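You operate a simulated robot arm through the tools that you are given. There is no shell and no other tool. Be economical: measure what you need, move in short steps, check, and stop when the job is done.

You are at the controls of a simulated two-armed robot. One attempt, no reset.

Task
Write-lock the tape named on the job card and shelve it under DONE.
Fine: lift the keeper bar, stand the tape on the bench, hold it steady while sliding its tab well over to the locked side, and put the bar down again. Set down upright: what you pick out. Where these are worked on the way, their far stop is far enough and under half their travel is too little: keeper bar.

It is judged by the outcome, as a careful person would: the job done as asked, and still so three seconds after it is handed in. It fails if anything else is knocked over, pushed out of place, dropped, spilled or broken.

Robot
Two 6-joint arms with two-finger parallel grippers on one trunk, on a base that drives. Base frame: it is fixed to the floor where the robot stands at the start and does not move with it; the origin is under the middle of the robot, x ahead of it, y to its left, z up. Readings come in m, rad, newtons and seconds.
The left shoulder is at the start at [0.06, 0.187, 1.247], the right one opposite. With the tool pointing down near the work surface each hand reaches from about 0.2 to 0.62 m from the robot's upright axis, wherever it stands, measured 20 degrees to its own side. Places, roughly: DONE shelf [0.7, 1.3, 1.2]; brake lever [0.4, -0.1, 1]; card reader switch [0.4, 1.8, 0.9]; catch of the courier box [0.7, -0.1, 1.3]; green tape [0.75, 1.75, 1.25]; keeper bar [0.5, 0.2, 1]; key guard [0.4, 1.3, 1]; keypad copy key [0.4, 1.5, 0.9]; keypad eject key [0.4, 1.4, 0.9]; keypad erase key [0.4, 1.3, 0.9]; keypad verify key [0.4, 1.4, 0.9]; latch of the orange case [0.6, 2, 1.2]; light box switch [0.4, -0.3, 0.9]; rewinder tension knob [0.6, -0.6, 0.9]; roller arm [0.5, -0.8, 0.9]; source knob [0.4, 1.2, 0.9]. Payload 1.57 kg a hand.
The tool frame of a hand sits at the grasp point between the pads (the TCP): z along the fingers, y along the line on which they close. The tips reach 0.03 m beyond it. The gripper opens to 0.11 m. The fingers are 0.024 m wide and 0.012 m thick; the gripper's body (0.048 by 0.112 m) begins 0.078 m behind the TCP.
Orientation is that of the tool frame in the base frame, as a unit quaternion [w, x, y, z]. With the fingers straight down and closing along the base's y, the tool's x points along the base's -x, its y along +y and its z along -z.

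Tools
- The arms move only by the tool arm_command. It takes "left_targets", "right_targets" or both (then of equal length, played together; a hand with none holds still); each is a list that holds one entry, the list of rows, each a list of 7 numbers: the shift along the tool's x, y, z in m, then the turn, a rotation vector about the tool's x, y, z in rad, then the finger opening in m, from 0 to 0.11. In form: [[[tx, ty, tz, wx, wy, wz, claw], ...]]. A call has 1 to 20 rows; each row shifts and turns the commanded pose from where the row before left it, along the tool's axes as they then stand. Each row takes 0.2 s and may step no farther than 0.05 m and 0.15 rad from the row before; otherwise, or with a gripper value out of range, the whole call is refused. Where a pose cannot be reached the arm comes as near as it can. A force on the tool above 90 N (or 10 N above the force at the start of the call, whichever is more), or a blocked arm, ends the call early, and 0.2 s more pass. The fingers move at their own pace (about 0.153 m/s each) and stop on an object; they squeeze with about 40 N. The grip force told is the motor's: it shows also when the fingers shut on nothing. Time passes only in rows, and 0.2 s behind the last, so rows that do not move let the fingers close. It gives the time, the measured TCP pose, the force on the tool (base axes), the opening and the grip force at its end, in the units of the frame above (readings bear some noise), with the torque about the TCP (base axes, N m) and any sound that the robot's microphone picked up.
- Cameras (640 x 400 px; columns grow to the right, rows downward): "scene" is now at [0.0034, 0.0231, 1.7784]; the picture's right is [0.37, -0.93, -0.00], its down [-0.79, -0.31, -0.53] and it looks along [0.49, 0.19, -0.85] (base axes); focal length 279 px, centre (320, 200). "left" rides on the left gripper at [0.07, -0.016, -0.141] in its tool frame; the picture's right is [0.23, 0.97, 0.00], its down [-0.86, 0.20, -0.48] and it looks along [-0.47, 0.11, 0.88] (tool axes); focal length 222 px, centre (320, 200). "right" rides on the right gripper at [0.07, 0.016, -0.141] in its tool frame; the picture's right is [-0.23, 0.97, 0.00], its down [-0.86, -0.20, -0.48] and it looks along [-0.47, -0.11, 0.88] (tool axes); focal length 222 px, centre (320, 200). There is no depth. A picture from a camera that has moved, and an enlarged one, comes with that camera's place and axes in the base frame and with its lens.
- snapshot(camera): a new picture of that camera. The clock stands still meanwhile.
- slide_trunk(by): slides the trunk up (or, below 0, down) by that many m; the arms and the scene camera ride with it, the base frame stays. It gives what a move gives, with no picture.
- roll_base(legs): drives the robot by 1 to 6 legs, each [ahead, left, turn to the left] in m, m and rad, along the robot's own axes; the way and the turn of a leg run together, so that a leg with both is an arc; at most 1.5 m and 3.142 rad a leg. The arms and the cameras ride along, it lands a little off, and it stops where it bumps. It gives what a move gives.
- pan_tilt(pan, tilt): turns the head with the scene camera to pan (to the left, within 1.501 rad either way) and tilt (down, from -0.506 to 1.204), counted from straight ahead of the robot. It gives what a move gives.
- close_up(camera, box): a new picture of the part [left, top, right, bottom] of that camera's present view, enlarged. The clock stands still meanwhile.
- finish_job(): hands the job in; it is judged then, once.

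Go step by step. Nothing tells you exact positions but the pictures and the camera data: compare them with the known pose of the tool, close in by small moves and look again before you grip or let go. The budget is 120 turns and 100 pictures, counting those below and the enlarged ones. Unless the task says otherwise, let go and move clear before handing in, and close with one line.

The tools are called after "Call:" as name(argument=value, ...) on one line, values as JSON. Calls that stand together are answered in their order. arm_command: Moves the arms, as the interface text tells. Its arguments: {"type":"object","properties":{"left_targets":{"type":"array"},"right_targets":{"type":"array"}},"required":[]} The other tools are called the same way: slide_trunk (by) slides the trunk up or down; roll_base (legs) drives the base; pan_tilt (pan, tilt) turns the head that bears the scene camera; snapshot (camera) takes a picture; close_up (camera, box) takes an enlarged picture of a part of a camera's view; finish_job () hands the job in.

At the start:

```text
time: 0.0
left_eef_pos: [0.3058, 0.2662, 1.38]
left_orientation: [0.001, 0.001, 1.0, 0.0]
left_force: [-0.2, -0.9, 0.3]
left_moment: [0.01, 0.03, -0.01]
left_grip_width: 0.1101
left_finger_force: 0.0
right_eef_pos: [0.4054, -0.014, 1.3344]
right_orientation: [0.0, 0.0, 1.0, 0.0]
right_force: [0.2, 0.5, 0.2]
right_moment: [0.0, -0.02, 0.0]
right_grip_width: 0.1101
right_finger_force: 0.0
trunk travel left (down, up): [-0.875, 0.115]
robot x, y, heading: [0.0025, 0.0009, -0.002]
head pan, tilt: [0.377, 1.016]
```

scene: 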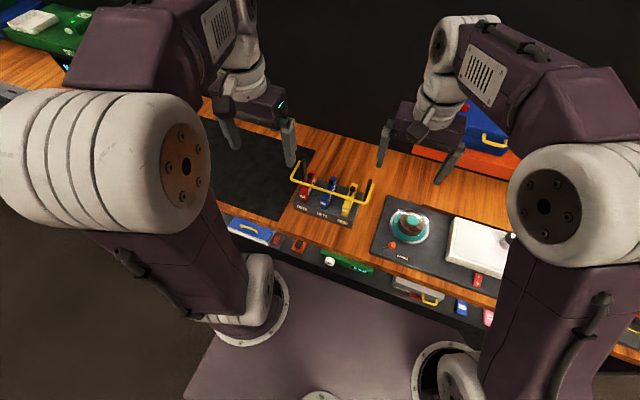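
right: 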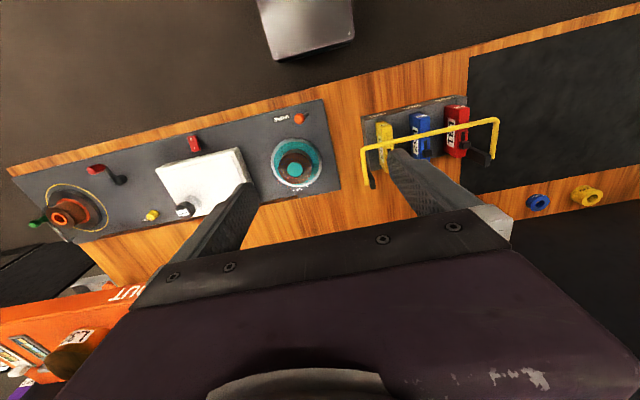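
left: 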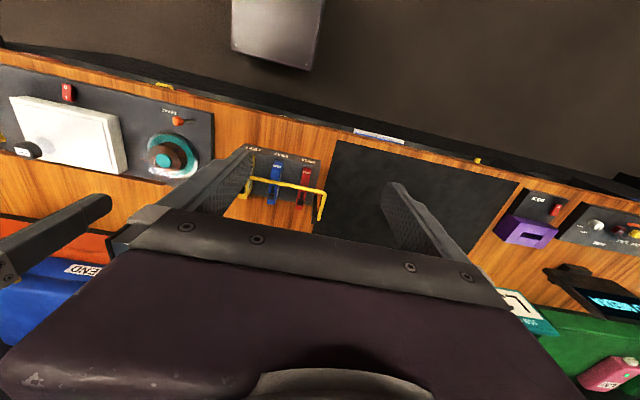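

I see three tapes (red, blue, yellow) in a rack under a yellow keeper bar near [0.5, 0.2]. I first need to find the job card, so I enlarge the rack and the surroundings.

Call:
close_up(camera="scene", box=[270, 150, 400, 231])

Call:
close_up(camera="right", box=[340, 70, 540, 195])

Call:
pan_tilt(pan=1.0, tilt=0.5)

Call:
snapshot(camera="scene")

```text
4.92 times, centred on (335, 190) of scene
camera zoom: at [0.0034, 0.0231, 1.7784], right [0.37, -0.93, 0.0], down [-0.79, -0.31, -0.53], along [0.49, 0.19, -0.85], focal length 1373 px, centre (246, 247)
```

zoom: 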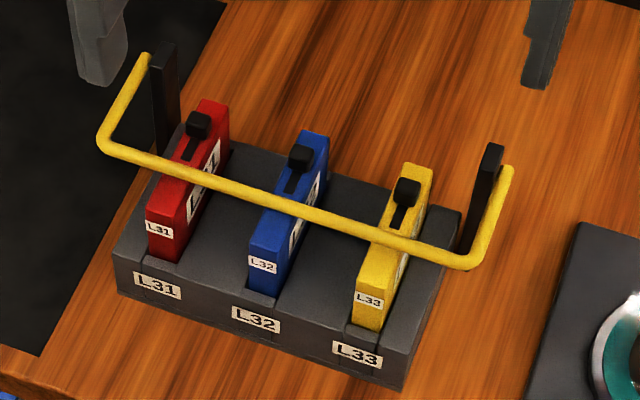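

```text
3.20 times, centred on (440, 132) of right
camera zoom: at [0.3358, 0.0017, 1.4778], right [0.23, 0.97, 0.0], down [0.86, -0.2, 0.48], along [0.47, -0.11, -0.88], focal length 711 px, centre (-64, 416)
```

zoom: 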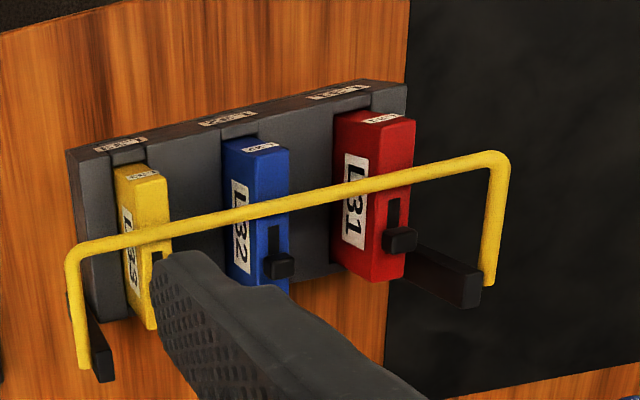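

```text
time: 1.0
left_eef_pos: [0.3064, 0.2673, 1.3801]
left_orientation: [0.0, 0.0, 1.0, -0.001]
left_force: [-0.1, -0.7, -0.1]
left_moment: [-0.02, -0.01, 0.02]
left_grip_width: 0.11
left_finger_force: 0.1
right_eef_pos: [0.4056, -0.0145, 1.3342]
right_orientation: [0.0, -0.001, 1.0, 0.0]
right_force: [-0.1, 0.3, 0.1]
right_moment: [0.0, 0.0, -0.03]
right_grip_width: 0.1102
right_finger_force: 0.0
trunk travel left (down, up): [-0.875, 0.115]
robot x, y, heading: [0.0004, -0.0023, 0.0]
head pan, tilt: [1.0, 0.499]
```

```text
94 pictures are left
camera scene: at [-0.0115, 0.0744, 1.8205], right [0.84, -0.54, 0.0], down [-0.26, -0.4, -0.88], along [0.47, 0.74, -0.48], focal length 279 px, centre (320, 200)
```

scene: 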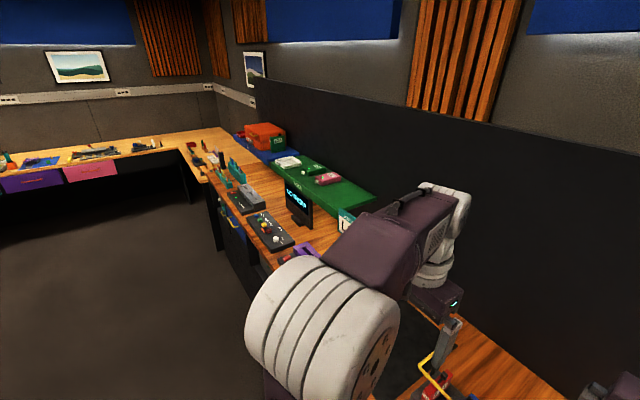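

The tapes in the rack are L31, L32 and L33. There's a white card by the green shelf and a monitor further left, so I look at those next.

Call:
close_up(camera="left", box=[480, 180, 640, 400])

Call:
close_up(camera="scene", box=[180, 110, 400, 248])

Call:
pan_tilt(pan=-0.4, tilt=0.6)

Call:
snapshot(camera="scene")

```text
1.82 times, centred on (560, 290) of left
camera zoom: at [0.2385, 0.2497, 1.5217], right [-0.23, 0.97, 0.0], down [0.86, 0.2, 0.48], along [0.47, 0.11, -0.88], focal length 404 px, centre (-116, 36)
```

zoom: 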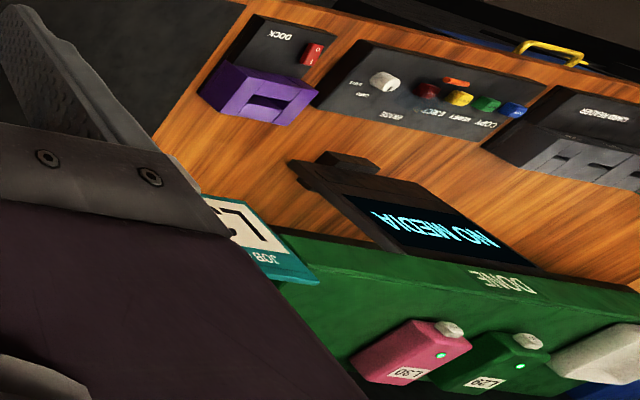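

```text
2.90 times, centred on (290, 179) of scene
camera zoom: at [-0.0115, 0.0744, 1.8205], right [0.84, -0.54, 0.0], down [-0.26, -0.4, -0.88], along [0.47, 0.74, -0.48], focal length 808 px, centre (407, 261)
```

zoom: 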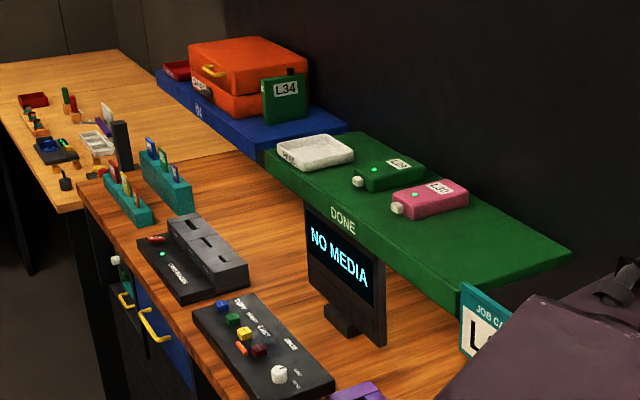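

```text
time: 2.5
left_eef_pos: [0.3064, 0.2658, 1.3794]
left_orientation: [0.0, 0.0, 1.0, 0.0]
left_force: [-0.1, -0.4, 0.1]
left_moment: [0.03, 0.03, 0.02]
left_grip_width: 0.1101
left_finger_force: 0.1
right_eef_pos: [0.4056, -0.0146, 1.3356]
right_orientation: [0.0, 0.0, 1.0, 0.0]
right_force: [1.3, 0.0, -0.4]
right_moment: [0.02, 0.01, -0.01]
right_grip_width: 0.11
right_finger_force: 0.0
trunk travel left (down, up): [-0.875, 0.115]
robot x, y, heading: [0.001, -0.0, 0.005]
head pan, tilt: [-0.4, 0.6]
```

```text
91 pictures are left
camera scene: at [0.0209, -0.0363, 1.8114], right [-0.39, -0.92, 0.0], down [-0.52, 0.22, -0.83], along [0.76, -0.32, -0.56], focal length 279 px, centre (320, 200)
```

scene: 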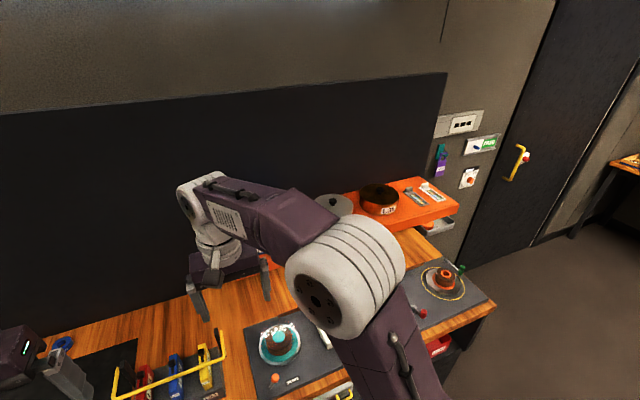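

The job card hangs on the left end of the DONE shelf, half hidden behind my left arm. I roll left along the bench to read it.

Call:
roll_base(legs=[[0, 0.6, 0]])

Call:
pan_tilt(pan=0.2, tilt=0.8)

Call:
snapshot(camera="scene")

Call:
snapshot(camera="left")

Call:
snapshot(camera="right")

```text
time: 6.0
left_eef_pos: [0.3081, 0.8682, 1.3813]
left_orientation: [0.0, 0.001, 1.0, 0.001]
left_force: [0.1, 0.1, -0.5]
left_moment: [0.02, 0.0, 0.02]
left_grip_width: 0.1101
left_finger_force: 0.0
right_eef_pos: [0.4066, 0.5866, 1.3335]
right_orientation: [0.0, 0.001, 1.0, 0.0]
right_force: [-0.2, 0.3, -0.9]
right_moment: [0.02, 0.01, 0.02]
right_grip_width: 0.11
right_finger_force: 0.0
trunk travel left (down, up): [-0.875, 0.115]
robot x, y, heading: [-0.0008, 0.6039, -0.006]
head pan, tilt: [-0.4, 0.6]
```

```text
time: 7.0
left_eef_pos: [0.3067, 0.8696, 1.3803]
left_orientation: [0.0, 0.0, 1.0, 0.0]
left_force: [0.3, -0.6, 0.4]
left_moment: [0.0, 0.0, 0.04]
left_grip_width: 0.1098
left_finger_force: 0.0
right_eef_pos: [0.4059, 0.5889, 1.3351]
right_orientation: [0.001, 0.001, 1.0, 0.0]
right_force: [-0.1, -0.1, 0.1]
right_moment: [0.0, 0.0, -0.01]
right_grip_width: 0.1101
right_finger_force: 0.0
trunk travel left (down, up): [-0.875, 0.115]
robot x, y, heading: [0.0011, 0.603, -0.0]
head pan, tilt: [0.201, 0.799]
```

```text
90 pictures are left
camera scene: at [0.0188, 0.6179, 1.7946], right [0.2, -0.98, 0.0], down [-0.7, -0.14, -0.7], along [0.68, 0.14, -0.72], focal length 279 px, centre (320, 200)
```

scene: 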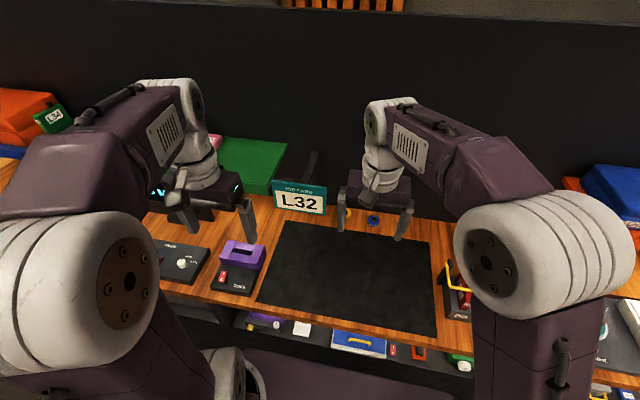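

```text
89 pictures are left
camera left: at [0.2391, 0.8534, 1.5216], right [-0.23, 0.97, 0.0], down [0.86, 0.2, 0.48], along [0.47, 0.11, -0.88], focal length 222 px, centre (320, 200)
```

left: 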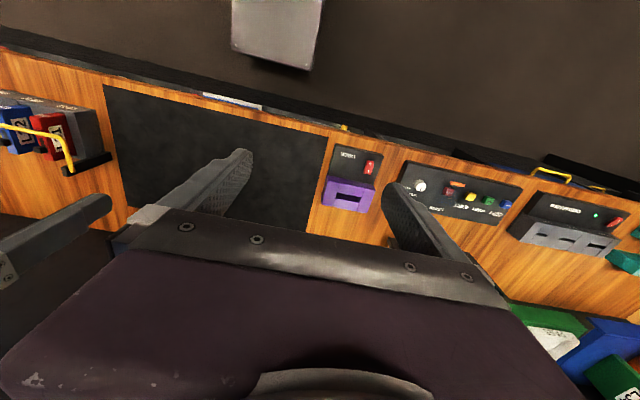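

```text
88 pictures are left
camera right: at [0.3361, 0.6053, 1.4778], right [0.23, 0.97, 0.0], down [0.85, -0.2, 0.48], along [0.47, -0.11, -0.88], focal length 222 px, centre (320, 200)
```

right: 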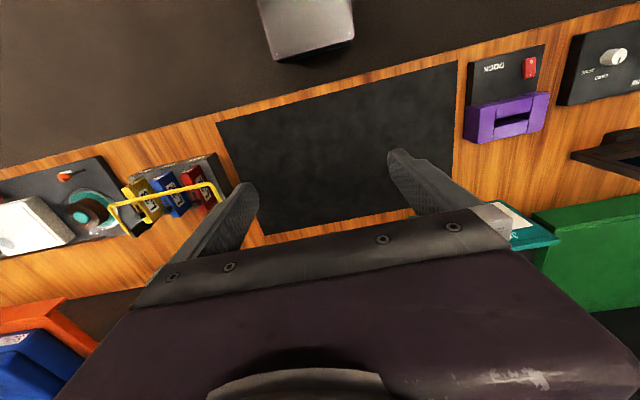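

The card says L32, which is the blue tape in the middle slot. I estimate the bar's crosspiece at x≈0.473, y 0.054–0.31, z≈1.036, its pivots at x≈0.557, and the blue tape at x 0.45–0.54, y≈0.183, top ≈1.01. I roll back to the rack and look closer.

Call:
roll_base(legs=[[0, -0.45, 0]])

Call:
pan_tilt(pan=0.05, tilt=0.95)

Call:
close_up(camera="scene", box=[260, 130, 380, 205])

Call:
snapshot(camera="left")

```text
time: 9.6
left_eef_pos: [0.3071, 0.4327, 1.3814]
left_orientation: [0.0, -0.004, 1.0, 0.0]
left_force: [-1.1, 0.3, 0.0]
left_moment: [-0.02, -0.03, -0.01]
left_grip_width: 0.1101
left_finger_force: 0.1
right_eef_pos: [0.4066, 0.1514, 1.334]
right_orientation: [0.0, -0.004, 1.0, -0.001]
right_force: [0.3, -0.1, -0.1]
right_moment: [0.01, 0.0, -0.02]
right_grip_width: 0.1097
right_finger_force: 0.1
trunk travel left (down, up): [-0.875, 0.115]
robot x, y, heading: [0.0034, 0.1643, 0.002]
head pan, tilt: [0.201, 0.799]
```

```text
time: 10.3
left_eef_pos: [0.307, 0.43, 1.3805]
left_orientation: [0.001, -0.003, 1.0, 0.0]
left_force: [0.0, 0.5, -0.3]
left_moment: [-0.03, 0.03, 0.0]
left_grip_width: 0.1103
left_finger_force: 0.0
right_eef_pos: [0.4067, 0.1503, 1.3345]
right_orientation: [0.0, -0.004, 1.0, 0.0]
right_force: [-1.0, 0.7, 0.2]
right_moment: [0.0, 0.01, -0.01]
right_grip_width: 0.11
right_finger_force: 0.1
trunk travel left (down, up): [-0.875, 0.115]
robot x, y, heading: [0.0027, 0.1612, 0.008]
head pan, tilt: [0.051, 0.949]
```

```text
5.33 times, centred on (320, 168) of scene
camera zoom: at [0.0135, 0.1637, 1.7831], right [0.06, -1.0, 0.0], down [-0.81, -0.05, -0.58], along [0.58, 0.03, -0.81], focal length 1487 px, centre (320, 373)
```

zoom: 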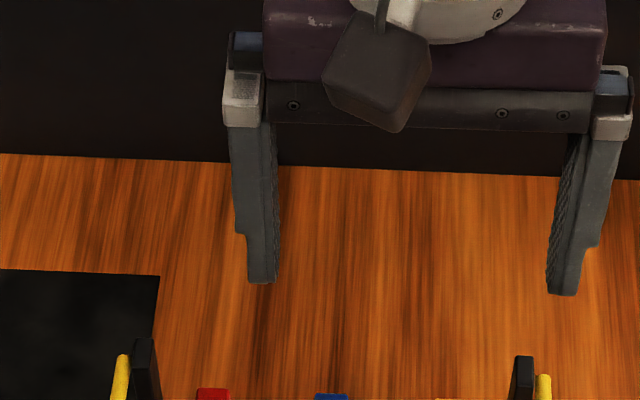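

```text
86 pictures are left
camera left: at [0.2384, 0.4133, 1.5216], right [-0.23, 0.97, 0.0], down [0.85, 0.21, 0.48], along [0.46, 0.11, -0.88], focal length 222 px, centre (320, 200)
```

left: 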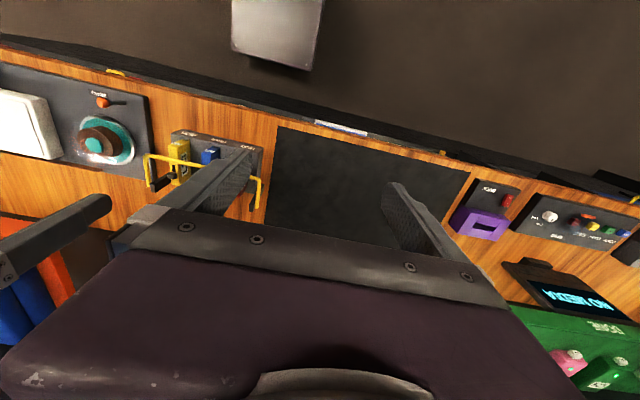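

The rack is just below that crop, so I enlarge it.

Call:
close_up(camera="scene", box=[270, 185, 380, 254])

```text
5.80 times, centred on (325, 220) of scene
camera zoom: at [0.0135, 0.1637, 1.7831], right [0.06, -1.0, 0.0], down [-0.81, -0.05, -0.58], along [0.58, 0.03, -0.81], focal length 1616 px, centre (291, 87)
```

zoom: 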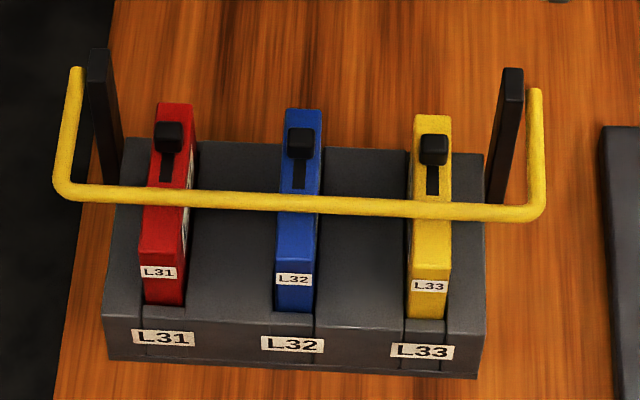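

The bar lies horizontally across the tapes at z≈1.036, and the tapes are about 0.073 apart. I'll pinch the crosspiece with the right hand, turned to close along x, at y≈0.083 between the yellow tape and the bar's side arm.

Call:
arm_command(right_targets=[[[0, 0, 0, 0, 0, -0.1428, 0.06], [0, 0, 0, 0, 0, -0.1428, 0.06], [0, 0, 0, 0, 0, -0.1428, 0.06], [0, 0, 0, 0, 0, -0.1428, 0.06], [0, 0, 0, 0, 0, -0.1428, 0.06], [0, 0, 0, 0, 0, -0.1428, 0.06], [0, 0, 0, 0, 0, -0.1428, 0.06], [0, 0, 0, 0, 0, -0.1428, 0.06], [0, 0, 0, 0, 0, -0.1428, 0.06], [0, 0, 0, 0, 0, -0.1428, 0.06], [0, 0, 0, 0, 0, -0.1428, 0.06], [0.0134, -0.0133, 0.036, 0, 0, 0, 0.06], [0.0134, -0.0133, 0.036, 0, 0, 0, 0.06], [0.0134, -0.0133, 0.036, 0, 0, 0, 0.06], [0.0134, -0.0133, 0.036, 0, 0, 0, 0.06], [0.0134, -0.0133, 0.036, 0, 0, 0, 0.06]]])

Call:
snapshot(camera="scene")

Call:
snapshot(camera="right")

```text
time: 13.7
left_eef_pos: [0.3081, 0.4287, 1.3794]
left_orientation: [-0.001, -0.004, 1.0, 0.001]
left_force: [0.1, -0.7, -0.2]
left_moment: [-0.02, 0.01, 0.0]
left_grip_width: 0.11
left_finger_force: 0.0
right_eef_pos: [0.4778, 0.0831, 1.1548]
right_orientation: [0.001, 0.71, -0.705, 0.0]
right_force: [0.0, 0.5, -1.1]
right_moment: [0.0, 0.04, -0.01]
right_grip_width: 0.0599
right_finger_force: 0.1
trunk travel left (down, up): [-0.875, 0.115]
robot x, y, heading: [0.0029, 0.163, 0.004]
head pan, tilt: [0.051, 0.949]
```

```text
84 pictures are left
camera scene: at [0.0158, 0.1625, 1.783], right [0.06, -1.0, 0.0], down [-0.81, -0.05, -0.58], along [0.58, 0.03, -0.81], focal length 279 px, centre (320, 200)
```

scene: 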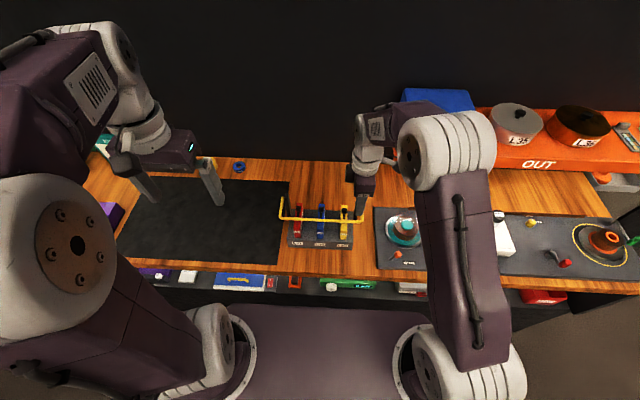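

```text
83 pictures are left
camera right: at [0.4621, 0.0125, 1.2978], right [-0.98, 0.22, 0.0], down [0.19, 0.86, 0.48], along [0.1, 0.47, -0.88], focal length 222 px, centre (320, 200)
```

right: 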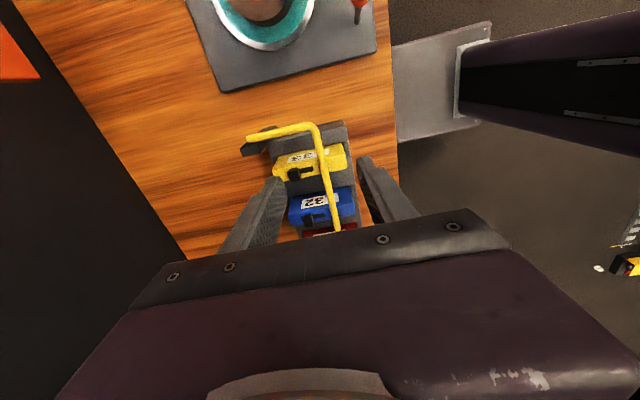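

The picture agrees with my estimates: the bar passes between the open fingers. I descend to z≈1.045 and close.

Call:
arm_command(right_targets=[[[0, 0.002, 0.037, 0, 0, 0, 0.06], [0, 0.002, 0.037, 0, 0, 0, 0.06], [0, 0.001, 0.035, 0, 0, 0, 0.06], [0, 0, 0, 0, 0, 0, 0.06]]])

Call:
close_up(camera="right", box=[220, 80, 420, 205])

Call:
close_up(camera="scene", box=[270, 170, 390, 245])

```text
time: 14.7
left_eef_pos: [0.3057, 0.43, 1.3801]
left_orientation: [0.0, -0.004, 1.0, 0.0]
left_force: [-0.2, -1.0, 0.4]
left_moment: [-0.03, 0.01, 0.05]
left_grip_width: 0.1101
left_finger_force: 0.0
right_eef_pos: [0.4684, 0.081, 1.045]
right_orientation: [0.0, 0.71, -0.705, 0.0]
right_force: [0.4, 0.6, -0.2]
right_moment: [0.0, 0.0, -0.02]
right_grip_width: 0.0599
right_finger_force: 0.0
trunk travel left (down, up): [-0.875, 0.115]
robot x, y, heading: [0.0009, 0.1606, 0.011]
head pan, tilt: [0.051, 0.949]
```

```text
3.20 times, centred on (320, 142) of right
camera zoom: at [0.4528, 0.0113, 1.1889], right [-0.98, 0.22, 0.0], down [0.19, 0.86, 0.48], along [0.11, 0.47, -0.88], focal length 711 px, centre (320, 384)
```

zoom: 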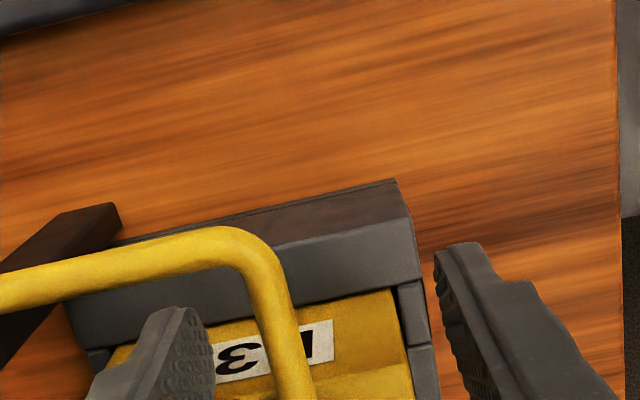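

```text
5.33 times, centred on (330, 208) of scene
camera zoom: at [0.0128, 0.1635, 1.783], right [0.06, -1.0, 0.0], down [-0.81, -0.05, -0.58], along [0.58, 0.03, -0.81], focal length 1487 px, centre (267, 160)
```

zoom: 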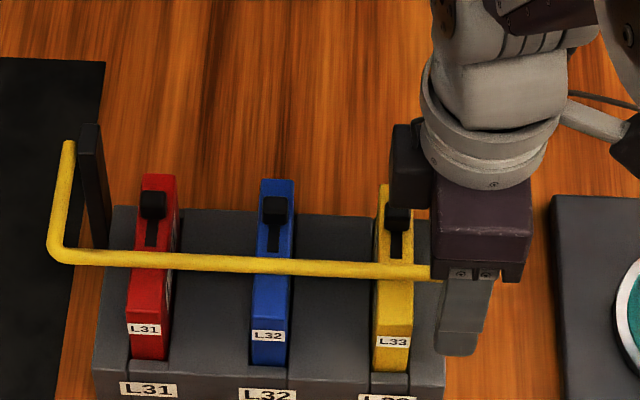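

The fingers straddle the bar, clear of the tape. I close them.

Call:
arm_command(right_targets=[[[0, 0, 0, 0, 0, 0, 0.0], [0, 0, 0, 0, 0, 0, 0.0], [0, 0, 0, 0, 0, 0, 0.0]]])

```text
time: 15.5
left_eef_pos: [0.315, 0.429, 1.3785]
left_orientation: [-0.003, -0.003, 1.0, 0.0]
left_force: [0.3, -0.4, 0.2]
left_moment: [0.03, 0.0, -0.01]
left_grip_width: 0.1102
left_finger_force: 0.0
right_eef_pos: [0.48, 0.0816, 1.0444]
right_orientation: [-0.005, 0.71, -0.704, 0.002]
right_force: [35.8, -6.1, 11.7]
right_moment: [-0.57, -0.88, -0.09]
right_grip_width: 0.0094
right_finger_force: 27.6
trunk travel left (down, up): [-0.875, 0.115]
robot x, y, heading: [0.003, 0.1657, 0.005]
head pan, tilt: [0.051, 0.949]
```

The bar is gripped (9 mm thick). I relax the sideways force and lift it along an arc about the pivot.

Call:
arm_command(right_targets=[[[0, -0.008, 0, 0, 0, 0, 0.0], [0, -0.0012, -0.0139, 0, 0, 0, 0.0], [0, -0.0036, -0.0135, 0, 0, 0, 0.0], [0, -0.0059, -0.0126, 0, 0, 0, 0.0], [0, -0.008, -0.0114, 0, 0, 0, 0.0]]])

Call:
close_up(camera="scene", box=[260, 140, 400, 228])

```text
time: 16.7
left_eef_pos: [0.3105, 0.4293, 1.3801]
left_orientation: [-0.002, -0.003, 1.0, 0.001]
left_force: [0.3, 0.2, -1.2]
left_moment: [0.0, 0.01, 0.01]
left_grip_width: 0.1101
left_finger_force: 0.1
right_eef_pos: [0.4968, 0.0805, 1.0961]
right_orientation: [0.002, 0.709, -0.705, -0.001]
right_force: [8.1, -2.4, -7.8]
right_moment: [0.0, -0.08, -0.08]
right_grip_width: 0.0094
right_finger_force: 27.6
trunk travel left (down, up): [-0.875, 0.115]
robot x, y, heading: [0.002, 0.163, 0.005]
head pan, tilt: [0.051, 0.949]
```

```text
4.55 times, centred on (330, 184) of scene
camera zoom: at [0.0181, 0.1625, 1.7829], right [0.06, -1.0, 0.0], down [-0.81, -0.05, -0.58], along [0.58, 0.03, -0.81], focal length 1267 px, centre (274, 273)
```

zoom: 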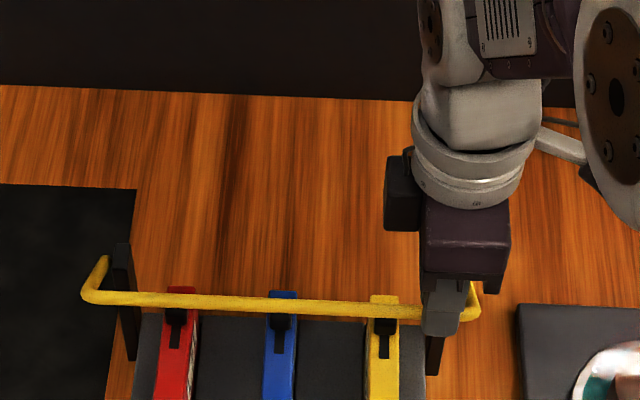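

The bar is following well, so I continue past vertical.

Call:
arm_command(right_targets=[[[0, -0.0099, -0.0099, 0, 0, 0, 0.0], [0, -0.0114, -0.008, 0, 0, 0, 0.0], [0, -0.0126, -0.0059, 0, 0, 0, 0.0], [0, -0.0135, -0.0036, 0, 0, 0, 0.0], [0, -0.0139, -0.0012, 0, 0, 0, 0.0], [0, -0.0139, 0.0012, 0, 0, 0, 0.0]]])

Call:
close_up(camera="scene", box=[260, 120, 400, 208])

```text
time: 18.1
left_eef_pos: [0.3047, 0.4279, 1.3826]
left_orientation: [0.0, -0.003, 1.0, 0.001]
left_force: [-0.3, 0.2, -0.6]
left_moment: [0.03, 0.0, 0.0]
left_grip_width: 0.1099
left_finger_force: 0.1
right_eef_pos: [0.5707, 0.0815, 1.1266]
right_orientation: [-0.002, 0.709, -0.706, 0.001]
right_force: [2.3, -11.7, 15.7]
right_moment: [-0.32, -0.05, -0.21]
right_grip_width: 0.0094
right_finger_force: 27.9
trunk travel left (down, up): [-0.875, 0.115]
robot x, y, heading: [0.0013, 0.1616, 0.005]
head pan, tilt: [0.051, 0.949]
```

```text
4.55 times, centred on (330, 164) of scene
camera zoom: at [0.0121, 0.1598, 1.7833], right [0.06, -1.0, 0.0], down [-0.81, -0.04, -0.58], along [0.58, 0.03, -0.81], focal length 1267 px, centre (274, 364)
```

zoom: 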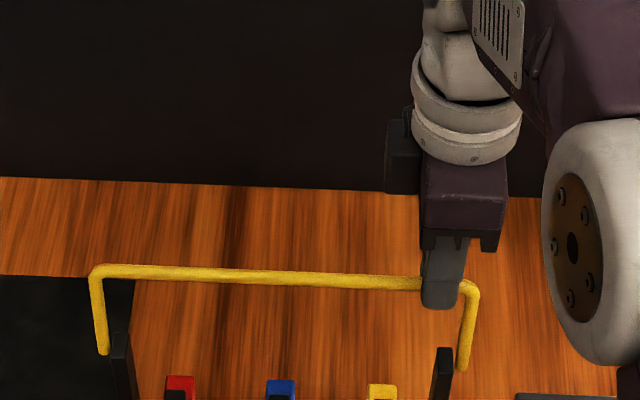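

The bar is just past vertical. I push on gently to find the far stop.

Call:
arm_command(right_targets=[[[0, -0.0137, 0.0036, 0, 0, 0, 0.0], [0, -0.013, 0.0055, 0, 0, 0, 0.0]]])

```text
time: 18.7
left_eef_pos: [0.2925, 0.4287, 1.3833]
left_orientation: [0.005, -0.003, 1.0, 0.0]
left_force: [0.3, 1.6, -0.1]
left_moment: [-0.03, 0.01, 0.04]
left_grip_width: 0.11
left_finger_force: 0.0
right_eef_pos: [0.5767, 0.0848, 1.1204]
right_orientation: [0.002, 0.71, -0.705, -0.002]
right_force: [-46.1, -4.8, 24.5]
right_moment: [-0.09, 2.19, -0.13]
right_grip_width: 0.0098
right_finger_force: 28.3
right hand out of reach, approached as far as the arm can: row 2
trunk travel left (down, up): [-0.875, 0.115]
robot x, y, heading: [0.0008, 0.16, 0.008]
head pan, tilt: [0.051, 0.949]
```

Resistance shows the far stop is reached. I ease the force, open the fingers and see whether the bar stays up.

Call:
arm_command(right_targets=[[[0, 0.015, -0.006, 0, 0, 0, 0.0], [0, 0, 0, 0, 0, 0, 0.02], [0, 0, 0, 0, 0, 0, 0.04]]])

Call:
close_up(camera="scene", box=[260, 120, 400, 208])

Call:
close_up(camera="right", box=[200, 80, 440, 230])

```text
time: 19.5
left_eef_pos: [0.3049, 0.4301, 1.3807]
left_orientation: [0.001, -0.003, 1.0, 0.0]
left_force: [-0.5, -0.3, 0.0]
left_moment: [-0.01, 0.0, 0.03]
left_grip_width: 0.1098
left_finger_force: 0.0
right_eef_pos: [0.5761, 0.0838, 1.1212]
right_orientation: [-0.002, 0.71, -0.705, 0.001]
right_force: [-0.7, 1.0, 0.1]
right_moment: [-0.01, -0.04, 0.01]
right_grip_width: 0.0399
right_finger_force: 0.3
trunk travel left (down, up): [-0.875, 0.115]
robot x, y, heading: [0.0023, 0.1611, 0.002]
head pan, tilt: [0.051, 0.949]
```

```text
4.55 times, centred on (330, 164) of scene
camera zoom: at [0.0106, 0.1631, 1.783], right [0.06, -1.0, 0.0], down [-0.81, -0.05, -0.58], along [0.58, 0.03, -0.81], focal length 1267 px, centre (274, 364)
```

zoom: 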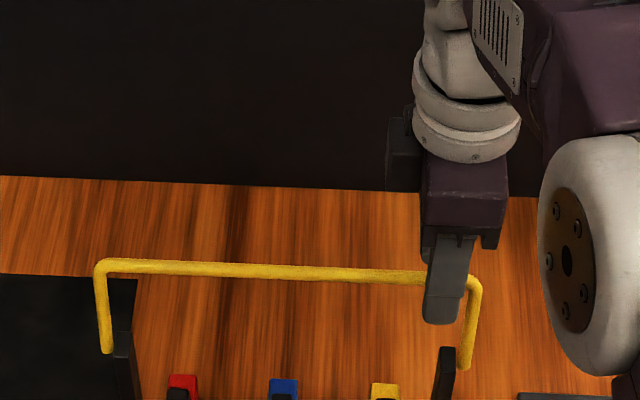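

```text
2.67 times, centred on (320, 155) of right
camera zoom: at [0.5592, 0.0131, 1.2654], right [-0.98, 0.22, 0.0], down [0.19, 0.86, 0.48], along [0.11, 0.47, -0.88], focal length 592 px, centre (320, 320)
```

zoom: 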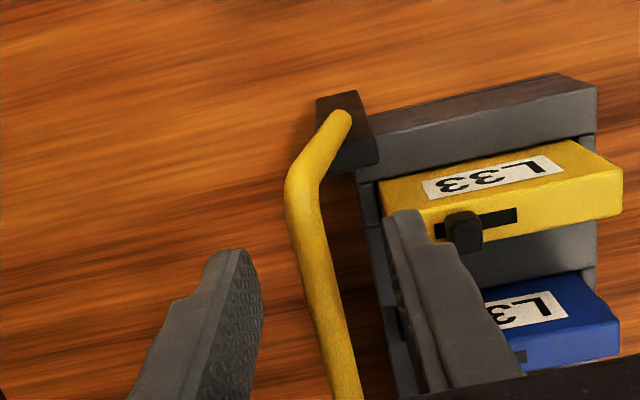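

The bar stays up, leaning back. I retract the right hand up and aside. Meanwhile I tilt the left hand 45° and bring it in front of the blue tape, so it can grip the tape's near end and leave the tab free.

Call:
arm_command(right_targets=[[[0, 0, -0.035, 0, 0, 0, 0.04], [0, 0, -0.035, 0, 0, 0, 0.04], [0, 0, -0.035, 0, 0, 0, 0.04], [0.025, 0.025, -0.008, 0, 0, 0, 0.04], [0.025, 0.025, -0.008, 0, 0, 0, 0.04], [0.025, 0.025, -0.008, 0, 0, 0, 0.04], [0.025, 0.025, -0.008, 0, 0, 0, 0.04], [0.025, 0.025, -0.008, 0, 0, 0, 0.04], [0.025, 0.025, -0.008, 0, 0, 0, 0.04], [0, 0, 0, 0, 0, 0, 0.04], [0, 0, 0, 0, 0, 0, 0.04], [0, 0, 0, 0, 0, 0, 0.04], [0, 0, 0, 0, 0, 0, 0.04], [0, 0, 0, 0, 0, 0, 0.04], [0, 0, 0, 0, 0, 0, 0.04]]], left_targets=[[[0, 0, 0, 0, -0.131, 0, 0.05], [0, 0, 0, 0, -0.131, 0, 0.05], [0, 0, 0, 0, -0.131, 0, 0.05], [0, 0, 0, 0, -0.131, 0, 0.05], [0, 0, 0, 0, -0.131, 0, 0.05], [0, 0, 0, 0, -0.131, 0, 0.05], [0.0177, -0.0274, 0.0326, 0, 0, 0, 0.05], [0.0177, -0.0274, 0.0326, 0, 0, 0, 0.05], [0.0177, -0.0274, 0.0326, 0, 0, 0, 0.05], [0.0177, -0.0274, 0.0326, 0, 0, 0, 0.05], [0.0177, -0.0274, 0.0326, 0, 0, 0, 0.05], [0.0177, -0.0274, 0.0326, 0, 0, 0, 0.05], [0.0177, -0.0274, 0.0326, 0, 0, 0, 0.05], [0.0177, -0.0274, 0.0326, 0, 0, 0, 0.05], [0.0177, -0.0274, 0.0326, 0, 0, 0, 0.05]]])

Call:
snapshot(camera="scene")

Call:
snapshot(camera="left")

```text
time: 22.7
left_eef_pos: [0.5137, 0.3908, 1.1356]
left_orientation: [0.377, -0.004, 0.926, -0.018]
left_force: [-0.7, 0.5, 0.5]
left_moment: [-0.02, -0.01, -0.03]
left_grip_width: 0.0503
left_finger_force: 0.0
left hand out of reach, approached as far as the arm can: row 3, 4, 5, 6, 8, 9, 10, 11, 12, 13, 14, 15
right_eef_pos: [0.4288, -0.0659, 1.2718]
right_orientation: [0.001, 0.71, -0.705, -0.001]
right_force: [0.2, 0.3, -0.1]
right_moment: [0.0, -0.01, -0.02]
right_grip_width: 0.0403
right_finger_force: 0.1
trunk travel left (down, up): [-0.875, 0.115]
robot x, y, heading: [0.002, 0.1636, 0.011]
head pan, tilt: [0.051, 0.949]
```

```text
76 pictures are left
camera scene: at [0.0153, 0.1642, 1.783], right [0.06, -1.0, 0.0], down [-0.81, -0.05, -0.58], along [0.58, 0.03, -0.81], focal length 279 px, centre (320, 200)
```

scene: 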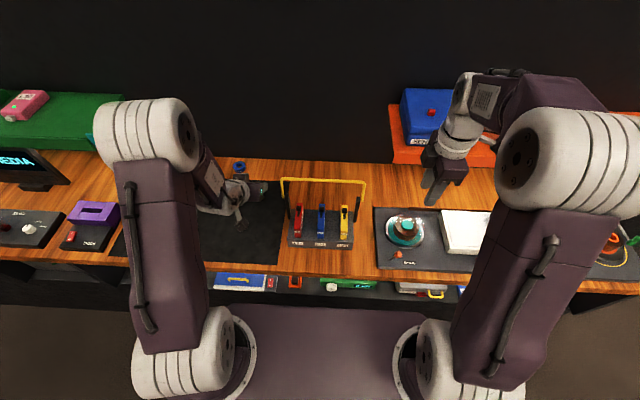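

```text
75 pictures are left
camera left: at [0.367, 0.3786, 1.1874], right [-0.16, 0.97, -0.2], down [0.28, 0.23, 0.93], along [0.95, 0.09, -0.31], focal length 222 px, centre (320, 200)
```

left: 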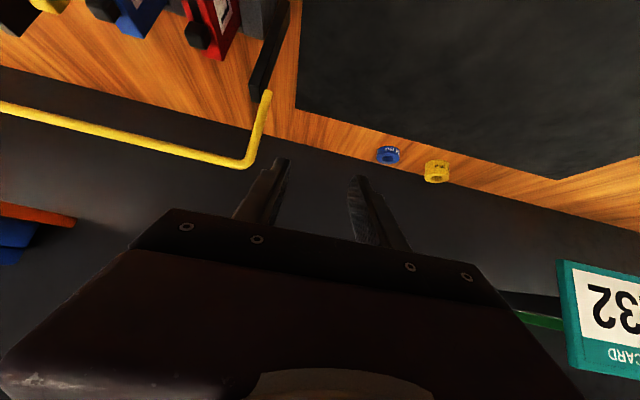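

The 45° tilt is out of reach this close to the body. The hand has stopped at (0.514, 0.391, 1.136), which is clear of everything. I roll back and a little right to give the arm room.

Call:
roll_base(legs=[[-0.13, 0, 0], [0, -0.06, 0]])

Call:
arm_command(left_targets=[[[0, 0, 0, 0, 0, 0, 0.05]]])

```text
time: 24.6
left_eef_pos: [0.3842, 0.3411, 1.1322]
left_orientation: [0.377, -0.006, 0.926, -0.022]
left_force: [0.0, 0.1, -0.3]
left_moment: [-0.08, -0.02, -0.05]
left_grip_width: 0.0501
left_finger_force: 0.0
right_eef_pos: [0.2997, -0.1159, 1.2732]
right_orientation: [0.004, 0.71, -0.704, 0.002]
right_force: [-0.3, 1.5, 0.4]
right_moment: [-0.08, 0.02, -0.01]
right_grip_width: 0.0397
right_finger_force: 0.0
trunk travel left (down, up): [-0.875, 0.115]
robot x, y, heading: [-0.1262, 0.1029, 0.009]
head pan, tilt: [0.051, 0.949]
```

```text
time: 25.0
left_eef_pos: [0.3817, 0.3316, 1.1363]
left_orientation: [0.377, -0.005, 0.926, -0.018]
left_force: [-0.2, 0.2, 0.2]
left_moment: [-0.04, 0.01, -0.01]
left_grip_width: 0.0502
left_finger_force: 0.1
right_eef_pos: [0.2981, -0.127, 1.2718]
right_orientation: [0.0, 0.71, -0.704, -0.001]
right_force: [0.4, 0.5, 1.0]
right_moment: [-0.02, -0.02, 0.03]
right_grip_width: 0.0401
right_finger_force: 0.0
trunk travel left (down, up): [-0.875, 0.115]
robot x, y, heading: [-0.1289, 0.1017, 0.008]
head pan, tilt: [0.051, 0.949]
```

The hand is back to a good posture. I level the small roll and bring it in front of the blue tape at (0.40, 0.183, 1.06).

Call:
arm_command(left_targets=[[[0.0109, -0.0365, 0.0178, 0, 0, 0, 0.05], [0.0109, -0.0365, 0.0178, 0, 0, 0, 0.05], [0.0109, -0.0365, 0.0178, 0, 0, 0, 0.05], [0.0109, -0.0365, 0.0178, 0, 0, 0, 0.05], [0, 0, 0, -0.029, 0, 0.023, 0.05], [0, 0, 0, 0, 0, 0, 0.05]]])

Call:
snapshot(camera="left")

Call:
snapshot(camera="scene")

```text
time: 26.4
left_eef_pos: [0.4008, 0.3242, 1.0748]
left_orientation: [0.374, 0.0, 0.927, -0.034]
left_force: [-0.1, -0.3, -0.5]
left_moment: [0.03, 0.0, -0.04]
left_grip_width: 0.0503
left_finger_force: 0.1
left hand out of reach, approached as far as the arm can: row 1, 2, 3, 4, 5
right_eef_pos: [0.2998, -0.1239, 1.2727]
right_orientation: [0.0, 0.71, -0.704, 0.0]
right_force: [-0.2, -0.3, -0.6]
right_moment: [-0.03, 0.0, 0.02]
right_grip_width: 0.0401
right_finger_force: 0.1
trunk travel left (down, up): [-0.875, 0.115]
robot x, y, heading: [-0.1273, 0.1004, 0.011]
head pan, tilt: [0.051, 0.949]
```

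```text
74 pictures are left
camera left: at [0.2531, 0.3153, 1.13], right [-0.14, 0.97, -0.22], down [0.29, 0.25, 0.92], along [0.95, 0.07, -0.31], focal length 222 px, centre (320, 200)
```

left: 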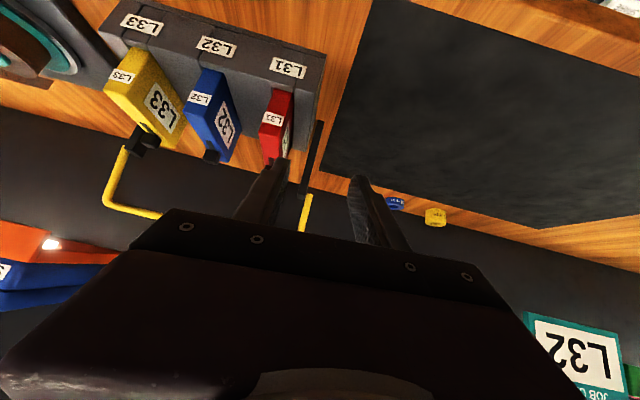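

```text
73 pictures are left
camera scene: at [-0.1163, 0.1047, 1.783], right [0.06, -1.0, 0.0], down [-0.81, -0.05, -0.58], along [0.58, 0.03, -0.81], focal length 279 px, centre (320, 200)
```

scene: 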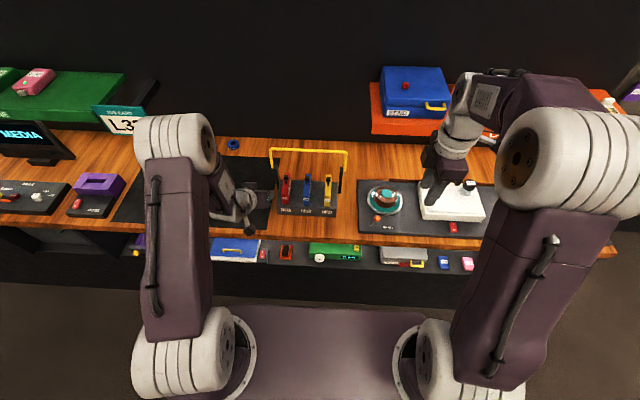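

With this tilt the left arm can't reach inward past about 0.22 from the robot's axis. I roll right by 0.15 so the blue tape lies in front of the left arm.

Call:
roll_base(legs=[[0, -0.17, 0]])

Call:
arm_command(left_targets=[[[0, 0, 0, 0, 0, 0, 0.05]]])

```text
time: 27.9
left_eef_pos: [0.4022, 0.1579, 1.0742]
left_orientation: [0.374, -0.002, 0.927, -0.034]
left_force: [-0.5, 0.3, -0.6]
left_moment: [-0.05, 0.01, -0.04]
left_grip_width: 0.05
left_finger_force: 0.0
right_eef_pos: [0.3003, -0.2907, 1.2736]
right_orientation: [0.001, 0.711, -0.704, 0.001]
right_force: [-0.6, -0.2, 0.0]
right_moment: [-0.01, -0.01, -0.01]
right_grip_width: 0.04
right_finger_force: 0.0
trunk travel left (down, up): [-0.875, 0.115]
robot x, y, heading: [-0.1272, -0.0677, 0.008]
head pan, tilt: [0.051, 0.949]
```

```text
time: 28.2
left_eef_pos: [0.4015, 0.1551, 1.0762]
left_orientation: [0.374, -0.001, 0.927, -0.033]
left_force: [0.3, 0.1, 0.1]
left_moment: [0.01, 0.02, -0.06]
left_grip_width: 0.0501
left_finger_force: 0.1
right_eef_pos: [0.301, -0.2944, 1.2722]
right_orientation: [0.0, 0.711, -0.704, 0.0]
right_force: [0.0, -0.9, -0.2]
right_moment: [-0.01, -0.03, -0.02]
right_grip_width: 0.0402
right_finger_force: 0.1
trunk travel left (down, up): [-0.875, 0.115]
robot x, y, heading: [-0.1289, -0.0714, 0.007]
head pan, tilt: [0.051, 0.949]
```

The left hand is at y≈0.155 with a slight roll. I level it and centre it on the tape at y≈0.183.

Call:
arm_command(left_targets=[[[0, 0.028, 0, 0, 0, 0, 0.05], [0, 0, 0, -0.06, 0, 0.0266, 0.05], [0, 0, 0, 0, 0, 0, 0.05]]])

Call:
snapshot(camera="left")

Call:
snapshot(camera="scene")

```text
time: 29.1
left_eef_pos: [0.4015, 0.1839, 1.0733]
left_orientation: [0.375, -0.002, 0.927, -0.032]
left_force: [0.0, 0.1, 0.1]
left_moment: [-0.02, 0.0, 0.0]
left_grip_width: 0.0503
left_finger_force: 0.0
left hand out of reach, approached as far as the arm can: row 2
right_eef_pos: [0.3008, -0.2931, 1.272]
right_orientation: [0.0, 0.711, -0.703, 0.001]
right_force: [0.4, -0.8, -0.3]
right_moment: [0.02, 0.02, -0.01]
right_grip_width: 0.0398
right_finger_force: 0.1
trunk travel left (down, up): [-0.875, 0.115]
robot x, y, heading: [-0.1279, -0.0707, 0.011]
head pan, tilt: [0.051, 0.949]
```

```text
72 pictures are left
camera left: at [0.2555, 0.1733, 1.1276], right [-0.14, 0.97, -0.22], down [0.29, 0.25, 0.92], along [0.95, 0.07, -0.31], focal length 222 px, centre (320, 200)
```

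left: 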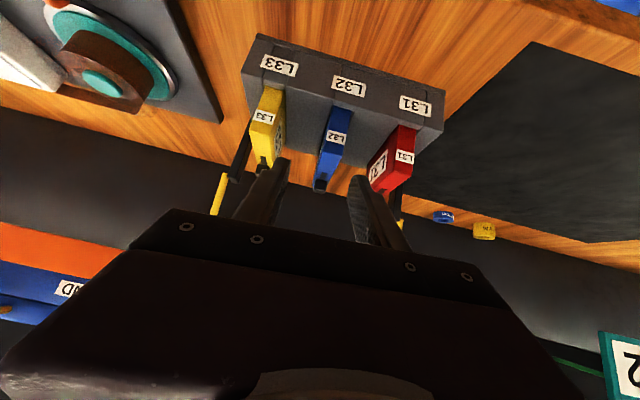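

```text
71 pictures are left
camera scene: at [-0.1144, -0.0664, 1.783], right [0.06, -1.0, 0.0], down [-0.81, -0.05, -0.58], along [0.58, 0.04, -0.81], focal length 279 px, centre (320, 200)
```

scene: 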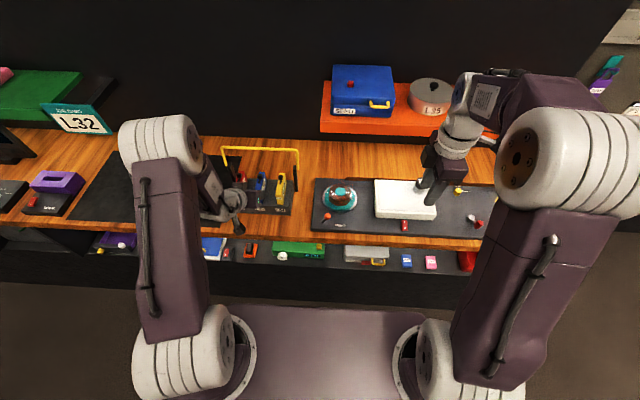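

The roll correction hit a joint limit, so I try it with slightly less tilt and more reach.

Call:
arm_command(left_targets=[[[0, 0, 0, 0, 0.12, 0, 0.05], [-0.012, 0, 0.012, -0.06, 0.05, 0.0266, 0.05], [0, 0, 0, 0, 0, 0, 0.05]]])

```text
time: 29.9
left_eef_pos: [0.4188, 0.182, 1.0711]
left_orientation: [0.294, 0.004, 0.956, 0.0]
left_force: [0.0, 0.5, 0.6]
left_moment: [-0.01, -0.04, -0.01]
left_grip_width: 0.0502
left_finger_force: 0.0
right_eef_pos: [0.3, -0.2937, 1.2716]
right_orientation: [0.0, 0.711, -0.703, 0.0]
right_force: [-0.1, 0.6, 1.0]
right_moment: [-0.08, 0.03, -0.02]
right_grip_width: 0.0401
right_finger_force: 0.1
trunk travel left (down, up): [-0.875, 0.115]
robot x, y, heading: [-0.1258, -0.0709, 0.009]
head pan, tilt: [0.051, 0.949]
```

Now the hand is level with a 34° tilt, and the grasp pose lies straight along the tool axis. I go most of the way and look.

Call:
arm_command(left_targets=[[[0.001, 0.0005, 0.033, 0, 0, 0, 0.05], [0.001, 0.0005, 0.033, 0, 0, 0, 0.05], [0, 0, 0, 0, 0, 0, 0.05]]])

Call:
close_up(camera="left", box=[200, 40, 456, 200])

Call:
close_up(camera="scene", box=[190, 130, 318, 210])

```text
time: 30.6
left_eef_pos: [0.452, 0.1843, 1.0132]
left_orientation: [0.294, 0.004, 0.956, -0.001]
left_force: [0.0, 0.3, 0.3]
left_moment: [-0.01, 0.01, -0.01]
left_grip_width: 0.0501
left_finger_force: 0.1
right_eef_pos: [0.3001, -0.2937, 1.2723]
right_orientation: [0.0, 0.71, -0.704, 0.001]
right_force: [0.1, -0.2, -0.1]
right_moment: [0.0, -0.01, 0.0]
right_grip_width: 0.0402
right_finger_force: 0.2
trunk travel left (down, up): [-0.875, 0.115]
robot x, y, heading: [-0.123, -0.0711, 0.01]
head pan, tilt: [0.051, 0.949]
```

```text
2.50 times, centred on (328, 120) of left
camera zoom: at [0.3167, 0.169, 1.0916], right [-0.18, 0.98, -0.13], down [0.44, 0.19, 0.88], along [0.88, 0.1, -0.46], focal length 555 px, centre (300, 400)
```

zoom: 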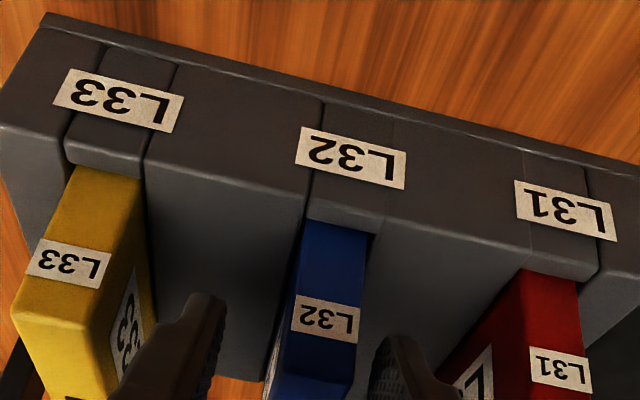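

```text
5.00 times, centred on (254, 170) of scene
camera zoom: at [-0.1159, -0.0663, 1.783], right [0.06, -1.0, 0.0], down [-0.81, -0.05, -0.58], along [0.58, 0.04, -0.81], focal length 1394 px, centre (650, 350)
```

zoom: 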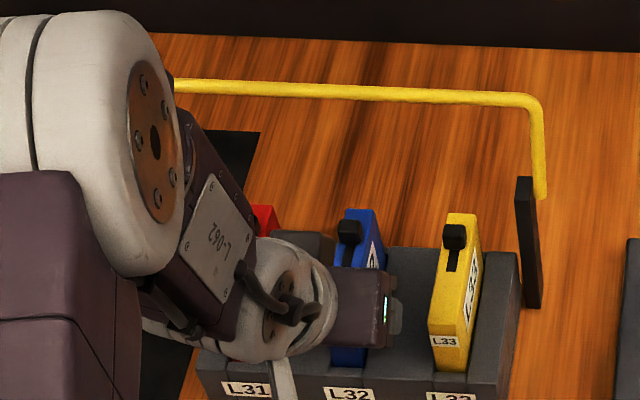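

The blue tape sits between the fingers. I advance the rest of the way and close.

Call:
arm_command(left_targets=[[[0.0005, 0, 0.016, 0, 0, 0, 0.05], [0.0005, 0, 0.015, 0, 0, 0, 0.05], [0, 0, 0, 0, 0, 0, 0.04]]])

Call:
close_up(camera="left", box=[200, 40, 456, 200])

```text
time: 31.4
left_eef_pos: [0.4681, 0.1845, 0.9902]
left_orientation: [0.295, 0.004, 0.955, 0.0]
left_force: [-7.1, -1.3, 7.6]
left_moment: [-0.24, 0.18, -0.22]
left_grip_width: 0.0411
left_finger_force: 1.1
right_eef_pos: [0.2972, -0.2945, 1.2726]
right_orientation: [-0.001, 0.711, -0.704, 0.001]
right_force: [0.7, -0.3, 0.4]
right_moment: [0.02, 0.0, -0.02]
right_grip_width: 0.0402
right_finger_force: 0.0
trunk travel left (down, up): [-0.875, 0.115]
robot x, y, heading: [-0.1255, -0.0674, 0.011]
head pan, tilt: [0.051, 0.949]
```

```text
2.50 times, centred on (328, 120) of left
camera zoom: at [0.3321, 0.1682, 1.0671], right [-0.18, 0.98, -0.13], down [0.44, 0.19, 0.88], along [0.88, 0.1, -0.46], focal length 555 px, centre (300, 400)
```

zoom: 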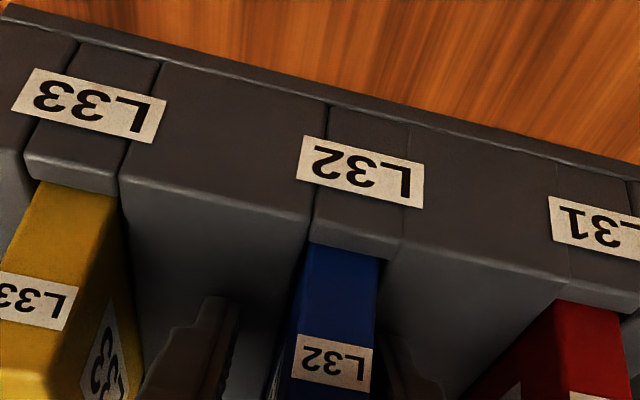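

The tips touch the rack top lightly. I back off a few millimetres, centre slightly and close.

Call:
arm_command(left_targets=[[[-0.001, 0, -0.007, 0, 0, 0, 0.04], [0, 0, 0, 0, 0, 0, 0.02], [0, 0, 0, 0, 0, 0, 0.0], [0, 0, 0, 0, 0, 0, 0.0]]])

```text
time: 32.5
left_eef_pos: [0.4678, 0.1891, 0.9938]
left_orientation: [0.294, 0.002, 0.956, -0.001]
left_force: [1.4, 13.9, 1.6]
left_moment: [0.58, -0.14, 0.86]
left_grip_width: 0.0214
left_finger_force: 34.2
right_eef_pos: [0.3001, -0.2907, 1.2724]
right_orientation: [0.001, 0.712, -0.702, 0.0]
right_force: [-0.6, 0.0, -0.3]
right_moment: [-0.01, -0.02, 0.0]
right_grip_width: 0.0403
right_finger_force: 0.0
trunk travel left (down, up): [-0.875, 0.115]
robot x, y, heading: [-0.1256, -0.0687, 0.014]
head pan, tilt: [0.051, 0.949]
```

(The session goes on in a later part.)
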